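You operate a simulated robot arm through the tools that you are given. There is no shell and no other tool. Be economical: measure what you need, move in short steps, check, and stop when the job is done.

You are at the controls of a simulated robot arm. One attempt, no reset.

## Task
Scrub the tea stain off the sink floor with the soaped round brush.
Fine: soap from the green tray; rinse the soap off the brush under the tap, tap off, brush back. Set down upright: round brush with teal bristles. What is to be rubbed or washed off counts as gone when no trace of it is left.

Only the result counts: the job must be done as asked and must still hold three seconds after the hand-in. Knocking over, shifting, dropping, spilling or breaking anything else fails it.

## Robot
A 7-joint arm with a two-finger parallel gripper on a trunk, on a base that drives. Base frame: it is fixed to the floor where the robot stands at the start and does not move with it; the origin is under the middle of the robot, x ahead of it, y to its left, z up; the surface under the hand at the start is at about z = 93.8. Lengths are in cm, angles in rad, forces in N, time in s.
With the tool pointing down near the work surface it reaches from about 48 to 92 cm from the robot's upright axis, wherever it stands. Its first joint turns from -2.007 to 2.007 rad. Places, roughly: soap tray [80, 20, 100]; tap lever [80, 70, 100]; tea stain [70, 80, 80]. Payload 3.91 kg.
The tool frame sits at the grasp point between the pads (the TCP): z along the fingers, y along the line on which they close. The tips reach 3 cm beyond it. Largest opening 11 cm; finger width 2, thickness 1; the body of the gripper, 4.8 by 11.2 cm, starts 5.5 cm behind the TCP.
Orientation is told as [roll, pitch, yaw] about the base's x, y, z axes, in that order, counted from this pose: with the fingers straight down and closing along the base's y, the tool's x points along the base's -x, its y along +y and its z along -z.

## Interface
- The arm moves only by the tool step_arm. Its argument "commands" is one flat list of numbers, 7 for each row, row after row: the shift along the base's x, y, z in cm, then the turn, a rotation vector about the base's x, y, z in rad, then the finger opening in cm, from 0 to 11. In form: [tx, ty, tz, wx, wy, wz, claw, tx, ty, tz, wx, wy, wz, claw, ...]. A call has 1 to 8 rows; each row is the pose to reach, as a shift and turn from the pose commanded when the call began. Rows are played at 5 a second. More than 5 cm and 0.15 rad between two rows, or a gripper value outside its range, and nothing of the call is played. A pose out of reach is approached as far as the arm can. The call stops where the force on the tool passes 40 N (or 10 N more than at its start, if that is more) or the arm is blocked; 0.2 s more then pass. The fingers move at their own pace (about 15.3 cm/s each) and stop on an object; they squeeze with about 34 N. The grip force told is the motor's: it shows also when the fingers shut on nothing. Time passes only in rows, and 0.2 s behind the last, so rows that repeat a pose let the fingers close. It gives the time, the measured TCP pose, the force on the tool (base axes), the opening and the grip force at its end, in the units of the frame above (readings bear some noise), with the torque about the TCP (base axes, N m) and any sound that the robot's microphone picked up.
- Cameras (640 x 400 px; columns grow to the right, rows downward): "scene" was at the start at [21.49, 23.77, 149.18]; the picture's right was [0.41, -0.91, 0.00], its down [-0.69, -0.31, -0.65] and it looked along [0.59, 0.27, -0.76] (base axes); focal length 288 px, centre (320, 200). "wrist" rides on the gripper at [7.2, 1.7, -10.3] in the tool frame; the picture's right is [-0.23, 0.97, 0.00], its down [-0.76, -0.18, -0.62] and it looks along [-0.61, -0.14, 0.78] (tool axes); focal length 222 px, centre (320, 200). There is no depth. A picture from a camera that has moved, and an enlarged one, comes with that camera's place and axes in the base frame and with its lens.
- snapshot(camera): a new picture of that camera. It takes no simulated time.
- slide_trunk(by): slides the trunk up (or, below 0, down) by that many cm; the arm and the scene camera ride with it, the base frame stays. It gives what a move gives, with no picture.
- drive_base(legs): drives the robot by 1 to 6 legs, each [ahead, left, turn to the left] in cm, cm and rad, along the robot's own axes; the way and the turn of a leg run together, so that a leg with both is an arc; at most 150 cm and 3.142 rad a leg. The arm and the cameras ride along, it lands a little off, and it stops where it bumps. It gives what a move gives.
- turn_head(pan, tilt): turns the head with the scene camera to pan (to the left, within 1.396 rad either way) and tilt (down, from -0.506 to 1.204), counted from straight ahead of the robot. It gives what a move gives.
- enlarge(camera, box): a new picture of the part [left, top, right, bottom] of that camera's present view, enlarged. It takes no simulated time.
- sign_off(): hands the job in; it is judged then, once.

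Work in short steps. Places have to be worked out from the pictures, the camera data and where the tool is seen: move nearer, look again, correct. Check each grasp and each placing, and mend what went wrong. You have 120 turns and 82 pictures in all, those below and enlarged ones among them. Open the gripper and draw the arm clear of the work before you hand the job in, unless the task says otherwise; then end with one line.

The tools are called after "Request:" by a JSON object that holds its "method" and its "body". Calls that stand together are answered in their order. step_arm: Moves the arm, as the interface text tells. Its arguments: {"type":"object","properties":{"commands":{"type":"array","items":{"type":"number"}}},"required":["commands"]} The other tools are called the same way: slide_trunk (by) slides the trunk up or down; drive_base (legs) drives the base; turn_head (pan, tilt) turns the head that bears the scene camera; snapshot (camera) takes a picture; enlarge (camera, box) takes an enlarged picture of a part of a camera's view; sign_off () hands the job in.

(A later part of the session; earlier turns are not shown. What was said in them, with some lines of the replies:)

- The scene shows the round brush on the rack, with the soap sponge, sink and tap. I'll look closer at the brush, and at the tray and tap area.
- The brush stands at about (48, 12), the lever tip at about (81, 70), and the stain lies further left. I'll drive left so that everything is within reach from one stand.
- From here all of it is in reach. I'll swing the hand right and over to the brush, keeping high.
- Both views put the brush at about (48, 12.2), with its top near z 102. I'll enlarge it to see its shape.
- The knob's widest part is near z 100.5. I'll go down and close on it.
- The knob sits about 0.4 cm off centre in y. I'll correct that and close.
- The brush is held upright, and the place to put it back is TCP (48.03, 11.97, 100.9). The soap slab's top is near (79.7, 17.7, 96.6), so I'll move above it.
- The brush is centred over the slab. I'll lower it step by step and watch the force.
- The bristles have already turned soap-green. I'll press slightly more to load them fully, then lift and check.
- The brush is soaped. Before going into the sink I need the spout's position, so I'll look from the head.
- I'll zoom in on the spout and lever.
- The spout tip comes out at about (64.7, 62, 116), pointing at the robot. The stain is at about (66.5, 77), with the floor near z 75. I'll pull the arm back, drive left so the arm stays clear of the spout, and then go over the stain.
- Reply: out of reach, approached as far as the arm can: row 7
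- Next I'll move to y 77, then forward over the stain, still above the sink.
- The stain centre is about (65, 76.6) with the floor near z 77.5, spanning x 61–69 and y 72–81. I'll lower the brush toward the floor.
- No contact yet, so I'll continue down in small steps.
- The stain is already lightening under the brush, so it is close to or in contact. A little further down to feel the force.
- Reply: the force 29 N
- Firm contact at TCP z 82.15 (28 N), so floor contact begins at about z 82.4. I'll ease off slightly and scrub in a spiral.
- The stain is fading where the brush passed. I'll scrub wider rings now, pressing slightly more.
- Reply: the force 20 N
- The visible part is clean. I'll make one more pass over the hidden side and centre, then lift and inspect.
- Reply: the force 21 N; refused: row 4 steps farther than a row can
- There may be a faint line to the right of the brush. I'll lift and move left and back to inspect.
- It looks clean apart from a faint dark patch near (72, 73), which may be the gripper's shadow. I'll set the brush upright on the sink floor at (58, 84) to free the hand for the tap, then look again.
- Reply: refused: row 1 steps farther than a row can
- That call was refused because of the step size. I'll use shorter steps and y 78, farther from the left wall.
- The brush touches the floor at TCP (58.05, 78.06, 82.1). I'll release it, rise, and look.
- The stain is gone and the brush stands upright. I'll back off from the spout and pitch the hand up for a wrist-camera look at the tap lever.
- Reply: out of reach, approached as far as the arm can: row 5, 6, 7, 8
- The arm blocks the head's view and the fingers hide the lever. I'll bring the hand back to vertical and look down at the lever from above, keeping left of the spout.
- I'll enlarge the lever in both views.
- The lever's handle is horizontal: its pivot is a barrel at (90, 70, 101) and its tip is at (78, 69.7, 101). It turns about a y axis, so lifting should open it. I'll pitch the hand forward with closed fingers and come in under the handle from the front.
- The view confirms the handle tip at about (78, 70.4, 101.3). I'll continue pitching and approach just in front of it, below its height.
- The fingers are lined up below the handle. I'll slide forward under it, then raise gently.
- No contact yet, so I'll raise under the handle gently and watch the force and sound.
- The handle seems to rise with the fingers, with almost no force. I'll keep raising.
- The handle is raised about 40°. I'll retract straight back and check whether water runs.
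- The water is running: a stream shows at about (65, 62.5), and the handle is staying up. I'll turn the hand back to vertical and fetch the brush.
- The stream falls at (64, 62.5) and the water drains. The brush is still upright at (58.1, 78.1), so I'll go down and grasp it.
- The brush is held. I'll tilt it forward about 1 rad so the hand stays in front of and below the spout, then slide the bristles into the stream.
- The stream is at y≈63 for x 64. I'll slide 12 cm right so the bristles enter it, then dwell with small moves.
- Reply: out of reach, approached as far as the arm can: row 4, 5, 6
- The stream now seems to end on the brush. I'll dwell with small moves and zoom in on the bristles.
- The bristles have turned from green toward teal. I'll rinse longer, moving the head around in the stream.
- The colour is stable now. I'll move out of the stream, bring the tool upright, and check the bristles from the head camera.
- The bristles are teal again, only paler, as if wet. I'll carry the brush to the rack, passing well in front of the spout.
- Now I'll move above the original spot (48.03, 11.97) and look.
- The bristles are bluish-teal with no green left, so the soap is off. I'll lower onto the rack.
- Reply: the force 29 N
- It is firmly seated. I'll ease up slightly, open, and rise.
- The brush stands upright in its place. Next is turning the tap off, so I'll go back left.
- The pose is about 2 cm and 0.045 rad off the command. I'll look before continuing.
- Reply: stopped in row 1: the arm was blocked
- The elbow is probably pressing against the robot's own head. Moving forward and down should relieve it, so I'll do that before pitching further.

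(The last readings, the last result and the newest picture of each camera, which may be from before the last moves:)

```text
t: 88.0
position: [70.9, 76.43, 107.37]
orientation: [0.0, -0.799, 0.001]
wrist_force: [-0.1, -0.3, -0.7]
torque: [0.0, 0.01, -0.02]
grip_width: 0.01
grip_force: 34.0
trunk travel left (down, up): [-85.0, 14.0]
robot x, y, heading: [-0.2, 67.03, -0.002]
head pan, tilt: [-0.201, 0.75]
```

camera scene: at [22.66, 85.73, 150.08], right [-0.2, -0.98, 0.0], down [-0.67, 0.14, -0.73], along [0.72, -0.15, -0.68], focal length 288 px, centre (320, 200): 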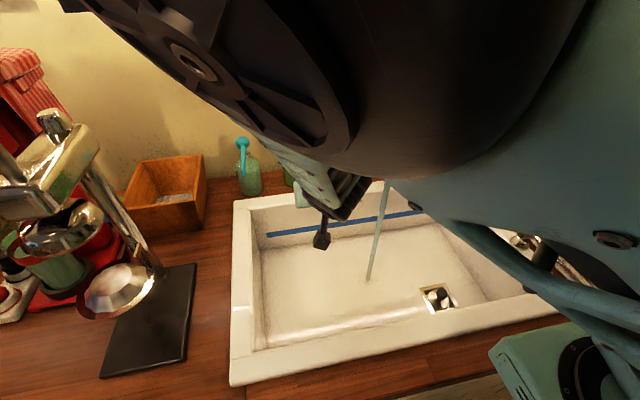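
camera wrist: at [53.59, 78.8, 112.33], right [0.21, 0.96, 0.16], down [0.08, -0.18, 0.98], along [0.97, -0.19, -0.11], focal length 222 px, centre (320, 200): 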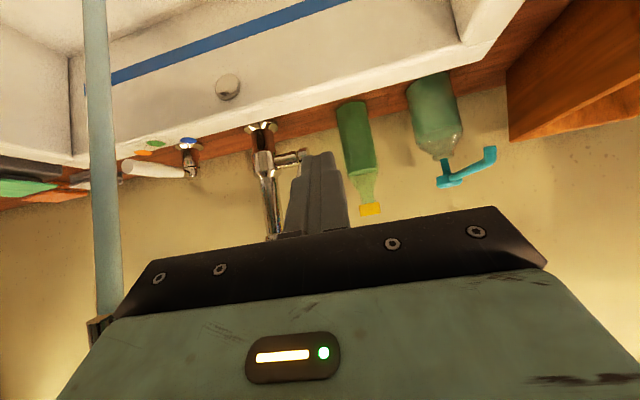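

Free again. I'll pitch on to −1.3 while staying left of the handle.

Request:
{"method": "step_arm", "body": {"commands": [0, 0, 0, 0, -0.14, 0, 0, 0, 0, 0.5, 0, -0.28, 0, 0, 0, 0, 1, 0, -0.4, 0, 0, 0, 0, 1.5, 0, -0.5, 0, 0]}}

Request:
{"method": "snapshot", "body": {"camera": "wrist"}}

```text
t: 89.0
position: [70.85, 76.48, 108.9]
orientation: [0.0, -1.3, 0.0]
wrist_force: [-0.2, -0.3, 0.3]
torque: [-0.03, -0.01, 0.0]
grip_width: 0.02
grip_force: 34.3
trunk travel left (down, up): [-85.0, 14.0]
robot x, y, heading: [-0.04, 67.1, -0.004]
head pan, tilt: [-0.201, 0.75]
```

```text
16 pictures are left
camera wrist: at [59.06, 78.07, 104.59], right [0.06, 0.97, 0.22], down [-0.4, -0.18, 0.9], along [0.92, -0.14, 0.38], focal length 222 px, centre (320, 200)
```

wrist: 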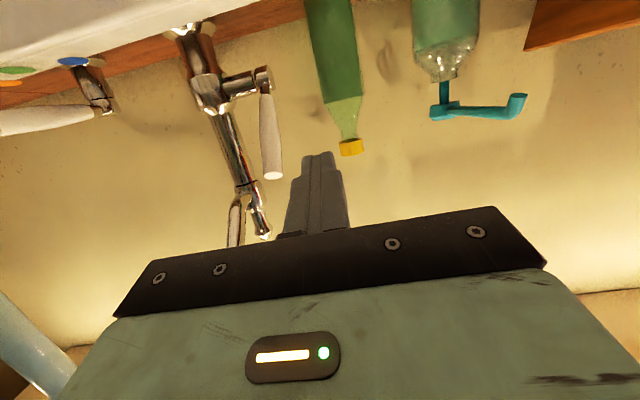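

The handle tip is now at about (83, 70, 110.5). I'll raise the fingers beside it, go forward, move over the tip (y 71), and then press down.

Request:
{"method": "step_arm", "body": {"commands": [2, 0.3, 2.5, 0, 0, 0, 0, 5, 0.3, 4.8, 0, 0, 0, 0, 8, 0.3, 5.2, 0, 0, 0, 0, 10.5, 0.3, 5.2, 0, 0, 0, 0, 10.5, -2.5, 5.2, 0, 0, 0, 0, 10.5, -5.5, 5.2, 0, 0, 0, 0]}}

Request:
{"method": "snapshot", "body": {"camera": "wrist"}}

```text
t: 90.4
position: [81.41, 71.31, 114.21]
orientation: [-0.004, -1.299, 0.004]
wrist_force: [-0.7, 0.0, 0.3]
torque: [-0.04, 0.0, -0.05]
grip_width: 0.01
grip_force: 34.0
trunk travel left (down, up): [-85.0, 14.0]
robot x, y, heading: [0.29, 66.94, -0.002]
head pan, tilt: [-0.201, 0.75]
```

```text
15 pictures are left
camera wrist: at [69.51, 72.68, 109.86], right [0.06, 0.97, 0.22], down [-0.4, -0.18, 0.9], along [0.92, -0.14, 0.38], focal length 222 px, centre (320, 200)
```

wrist: 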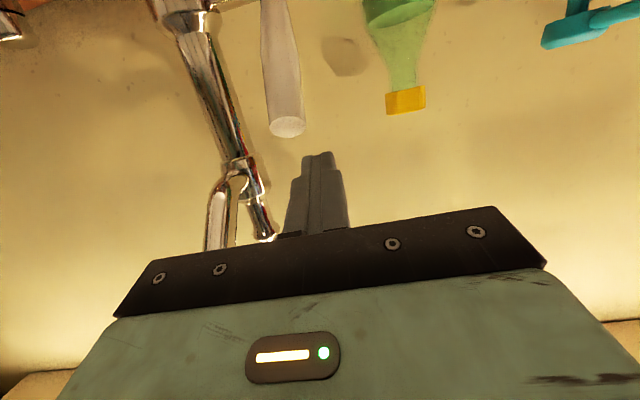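

The handle tip is at y≈69.8. I'll shift 1 cm right so the fingers are over it, then press down along the arc.

Request:
{"method": "step_arm", "body": {"commands": [0, -1, 0, 0, 0, 0, 0, 0, -1, -2, 0, 0, 0, 0, 0, -1, -4, 0, 0, 0, 0, -0.5, -1, -6, 0, 0, 0, 0, -1, -1, -8, 0, 0, 0, 0]}}

Request:
{"method": "snapshot", "body": {"camera": "wrist"}}

```text
t: 91.6
position: [80.37, 69.96, 105.94]
orientation: [-0.001, -1.298, 0.003]
wrist_force: [0.4, 0.5, 0.9]
torque: [-0.01, 0.0, 0.01]
grip_width: 0.0
grip_force: 34.1
trunk travel left (down, up): [-85.0, 14.0]
robot x, y, heading: [0.27, 66.56, -0.006]
head pan, tilt: [-0.201, 0.75]
```

```text
14 pictures are left
camera wrist: at [68.54, 71.59, 101.73], right [0.06, 0.97, 0.22], down [-0.4, -0.18, 0.9], along [0.92, -0.14, 0.37], focal length 222 px, centre (320, 200)
```

wrist: 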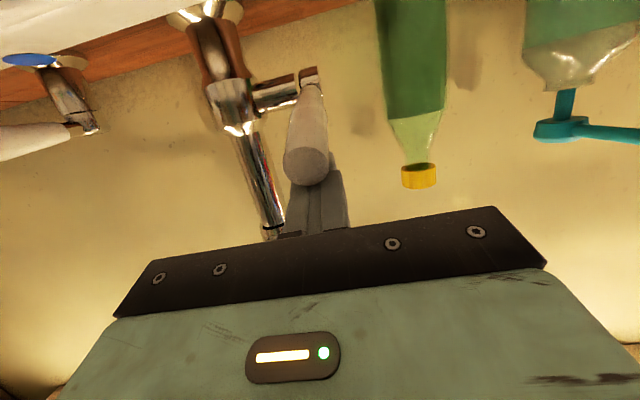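

The handle is under the fingers and moving down. I'll continue slowly to its closed stop.

Request:
{"method": "step_arm", "body": {"commands": [0, 0, -1, 0, 0, 0, 0, 0, 0, -2, 0, 0, 0, 0, 0, 0, -2.6, 0, 0, 0, 0, 0, 0, -3.1, 0, 0, 0, 0]}}

Request:
{"method": "snapshot", "body": {"camera": "wrist"}}

Request:
{"method": "snapshot", "body": {"camera": "scene"}}

```text
t: 92.6
position: [80.48, 70.15, 103.34]
orientation: [0.006, -1.311, -0.007]
wrist_force: [-4.1, 0.2, 30.5]
torque: [0.0, -0.71, -0.07]
grip_width: 0.0
grip_force: 34.0
trunk travel left (down, up): [-85.0, 14.0]
robot x, y, heading: [-0.59, 67.11, 0.003]
head pan, tilt: [-0.201, 0.75]
```

```text
13 pictures are left
camera wrist: at [68.72, 71.62, 99.09], right [0.06, 0.97, 0.22], down [-0.41, -0.18, 0.9], along [0.91, -0.14, 0.39], focal length 222 px, centre (320, 200)
```

wrist: 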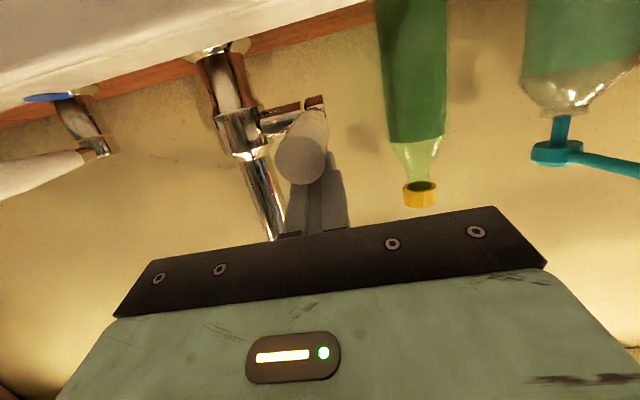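

```text
12 pictures are left
camera scene: at [22.48, 85.73, 150.17], right [-0.2, -0.98, 0.0], down [-0.67, 0.14, -0.73], along [0.72, -0.15, -0.68], focal length 288 px, centre (320, 200)
```

scene: 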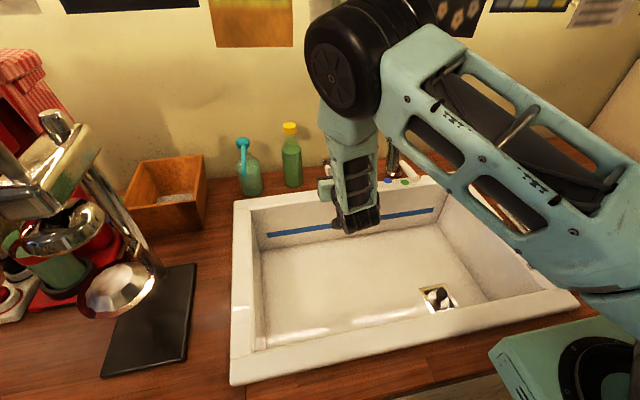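

The lever is at its stop (30 N) and the stream is gone. I'll lift off and back away along the way I came.

Request:
{"method": "step_arm", "body": {"commands": [0, 0, 1, 0, 0, 0, 0, 0, 0.5, 4, 0, 0, 0, 0, 0, 3, 5, 0, 0, 0, 0, -3, 6, 5, 0, 0, 0, 0, -7, 7, 5, 0, 0, 0, 0, -9, 7, 4, 0, 0.14, 0, 0, -9, 7, 3.5, 0, 0.28, 0, 0, -9, 7, 3, 0, 0.42, 0, 0]}}

Request:
{"method": "step_arm", "body": {"commands": [0, 0, 0.5, 0, 0.145, 0, 4, 0, 0, 1, 0, 0.29, 0, 8, -1, 0, 1.5, 0, 0.435, 0, 8, -2, 0, 2, 0, 0.58, 0, 8, -3, 0, 2, 0, 0.725, 0, 8, -5, 0, 2, 0, 0.88, 0, 8, -9, 0, 2, 0, 0.88, 0, 8, -13.5, 0, 2, 0, 0.88, 0, 8]}}

Request:
{"method": "snapshot", "body": {"camera": "scene"}}

```text
t: 94.4
position: [71.36, 77.06, 106.03]
orientation: [0.001, -0.878, 0.001]
wrist_force: [-0.3, -0.2, -0.6]
torque: [0.0, 0.01, 0.0]
grip_width: 0.0
grip_force: 34.3
trunk travel left (down, up): [-85.0, 14.0]
robot x, y, heading: [0.05, 67.18, -0.006]
head pan, tilt: [-0.201, 0.75]
```

```text
refused: row 6 steps farther than a row can; nothing moved
```

```text
11 pictures are left
camera scene: at [22.66, 85.75, 150.08], right [-0.2, -0.98, 0.0], down [-0.67, 0.14, -0.73], along [0.72, -0.15, -0.68], focal length 288 px, centre (320, 200)
```

scene: 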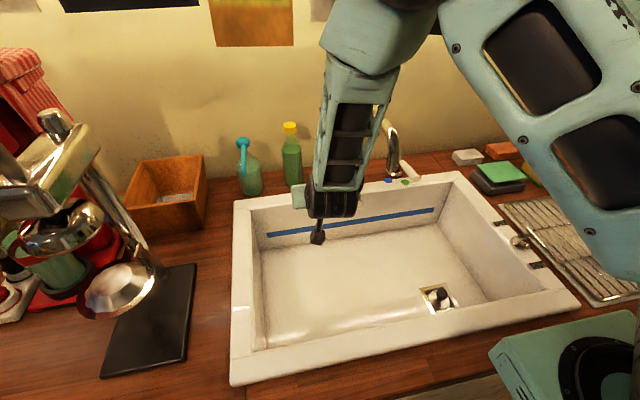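

The water is off. I'll bring the hand upright and pull it back and up.

Request:
{"method": "step_arm", "body": {"commands": [0, 0, 0.5, 0, 0.14, 0, 4, 0, 0, 1, 0, 0.28, 0, 8, -1, 0, 1.5, 0, 0.42, 0, 8, -2, 0, 2, 0, 0.56, 0, 8, -3, 0, 2, 0, 0.7, 0, 8, -5, 0, 2, 0, 0.84, 0, 8, -9, 0, 3, 0, 0.88, 0, 8, -13, 0, 4, 0, 0.88, 0, 8]}}

Request:
{"method": "step_arm", "body": {"commands": [-3.5, 0, 2, 0, 0, 0, 8, -7, 0, 5, 0, 0, 0, 8]}}

Request:
{"method": "snapshot", "body": {"camera": "scene"}}

Request:
{"method": "turn_head", "body": {"pan": -0.6, "tilt": 0.75}}

Request:
{"method": "snapshot", "body": {"camera": "scene"}}

```text
t: 96.2
position: [58.36, 77.01, 109.97]
orientation: [0.0, 0.002, -0.001]
wrist_force: [1.2, 0.3, 0.2]
torque: [-0.04, 0.07, 0.01]
grip_width: 7.97
grip_force: 0.0
trunk travel left (down, up): [-85.0, 14.0]
robot x, y, heading: [0.39, 66.62, -0.003]
head pan, tilt: [-0.201, 0.75]
```

```text
t: 96.8
position: [51.49, 76.96, 115.0]
orientation: [0.001, 0.002, 0.001]
wrist_force: [0.7, 0.1, -1.0]
torque: [-0.01, 0.05, -0.02]
grip_width: 8.02
grip_force: 0.0
trunk travel left (down, up): [-85.0, 14.0]
robot x, y, heading: [-0.26, 66.91, 0.003]
head pan, tilt: [-0.201, 0.75]
```

```text
10 pictures are left
camera scene: at [22.74, 85.77, 150.06], right [-0.2, -0.98, 0.0], down [-0.67, 0.14, -0.73], along [0.72, -0.15, -0.68], focal length 288 px, centre (320, 200)
```

scene: 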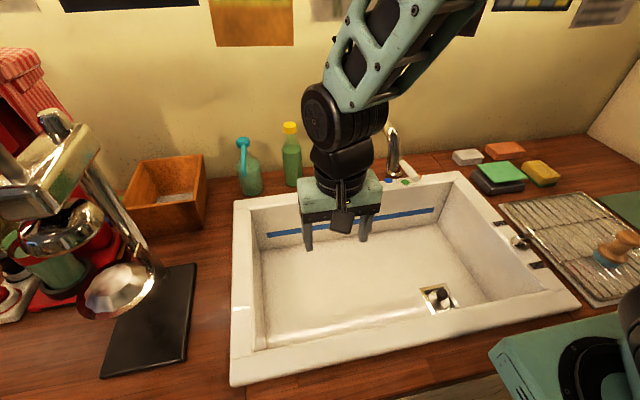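

```text
t: 97.6
position: [51.48, 77.01, 114.95]
orientation: [0.001, 0.002, -0.001]
wrist_force: [-0.1, 0.3, -0.3]
torque: [0.02, -0.01, 0.0]
grip_width: 8.01
grip_force: 0.1
trunk travel left (down, up): [-85.0, 14.0]
robot x, y, heading: [0.19, 66.55, -0.006]
head pan, tilt: [-0.6, 0.75]
```

```text
9 pictures are left
camera scene: at [21.37, 82.71, 150.08], right [-0.57, -0.82, 0.0], down [-0.56, 0.39, -0.73], along [0.6, -0.41, -0.68], focal length 288 px, centre (320, 200)
```

scene: 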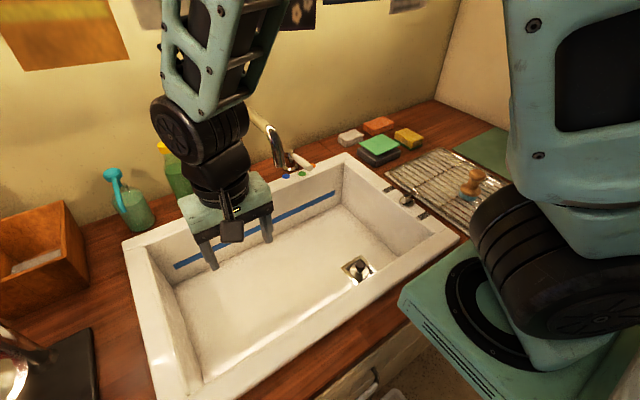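

I'll do final checks of the brush colour, the lever, and the sink floor.

Request:
{"method": "enlarge", "body": {"camera": "scene", "box": [330, 110, 500, 230]}}

Request:
{"method": "enlarge", "body": {"camera": "scene", "box": [150, 160, 400, 370]}}

Request:
{"method": "enlarge", "body": {"camera": "scene", "box": [230, 100, 350, 200]}}

```text
3.33 times, centred on (415, 170) of scene
camera zoom: at [21.37, 82.71, 150.08], right [-0.57, -0.82, 0.0], down [-0.56, 0.39, -0.73], along [0.6, -0.41, -0.68], focal length 958 px, centre (3, 300)
```

zoom: 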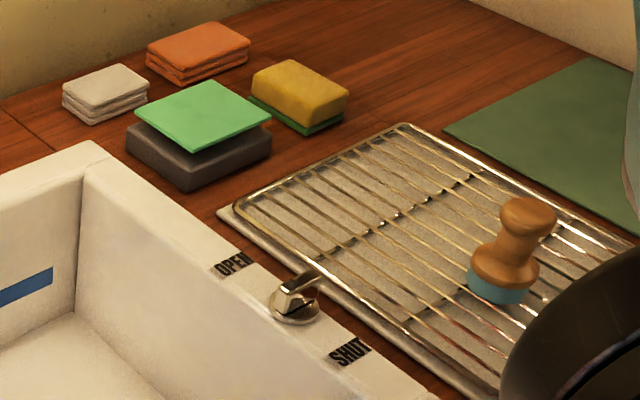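

```text
1.90 times, centred on (275, 265) of scene
camera zoom: at [21.37, 82.71, 150.08], right [-0.57, -0.82, 0.0], down [-0.56, 0.39, -0.73], along [0.6, -0.41, -0.68], focal length 548 px, centre (406, 76)
```

zoom: 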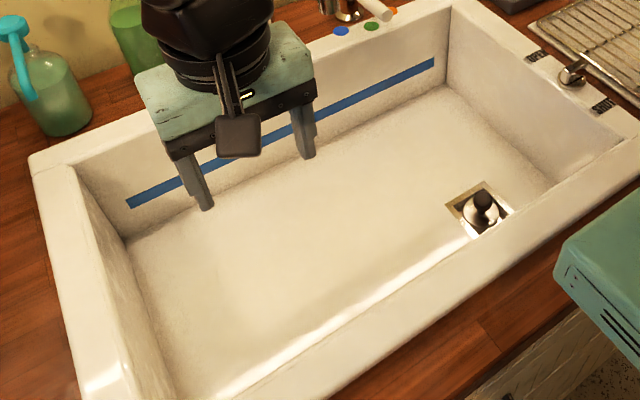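

```text
4.00 times, centred on (290, 150) of scene
camera zoom: at [21.37, 82.71, 150.08], right [-0.57, -0.82, 0.0], down [-0.56, 0.39, -0.73], along [0.6, -0.41, -0.68], focal length 1150 px, centre (440, 400)
```

zoom: 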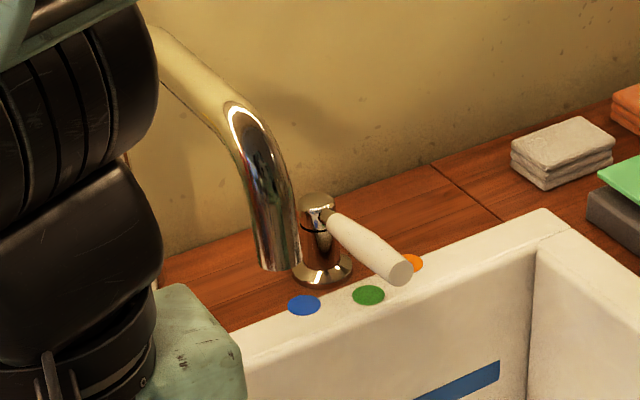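

The stain is gone, the brush is rinsed and upright in its place, the tap is closed, nothing else has shifted, and the arm is clear. Handing in.

Request:
{"method": "sign_off", "body": {}}

```text
The job is handed in.
```

The tea stain is scrubbed off the sink floor, the round brush is rinsed and standing upright back on the rack, the tap is off, and the job is handed in.
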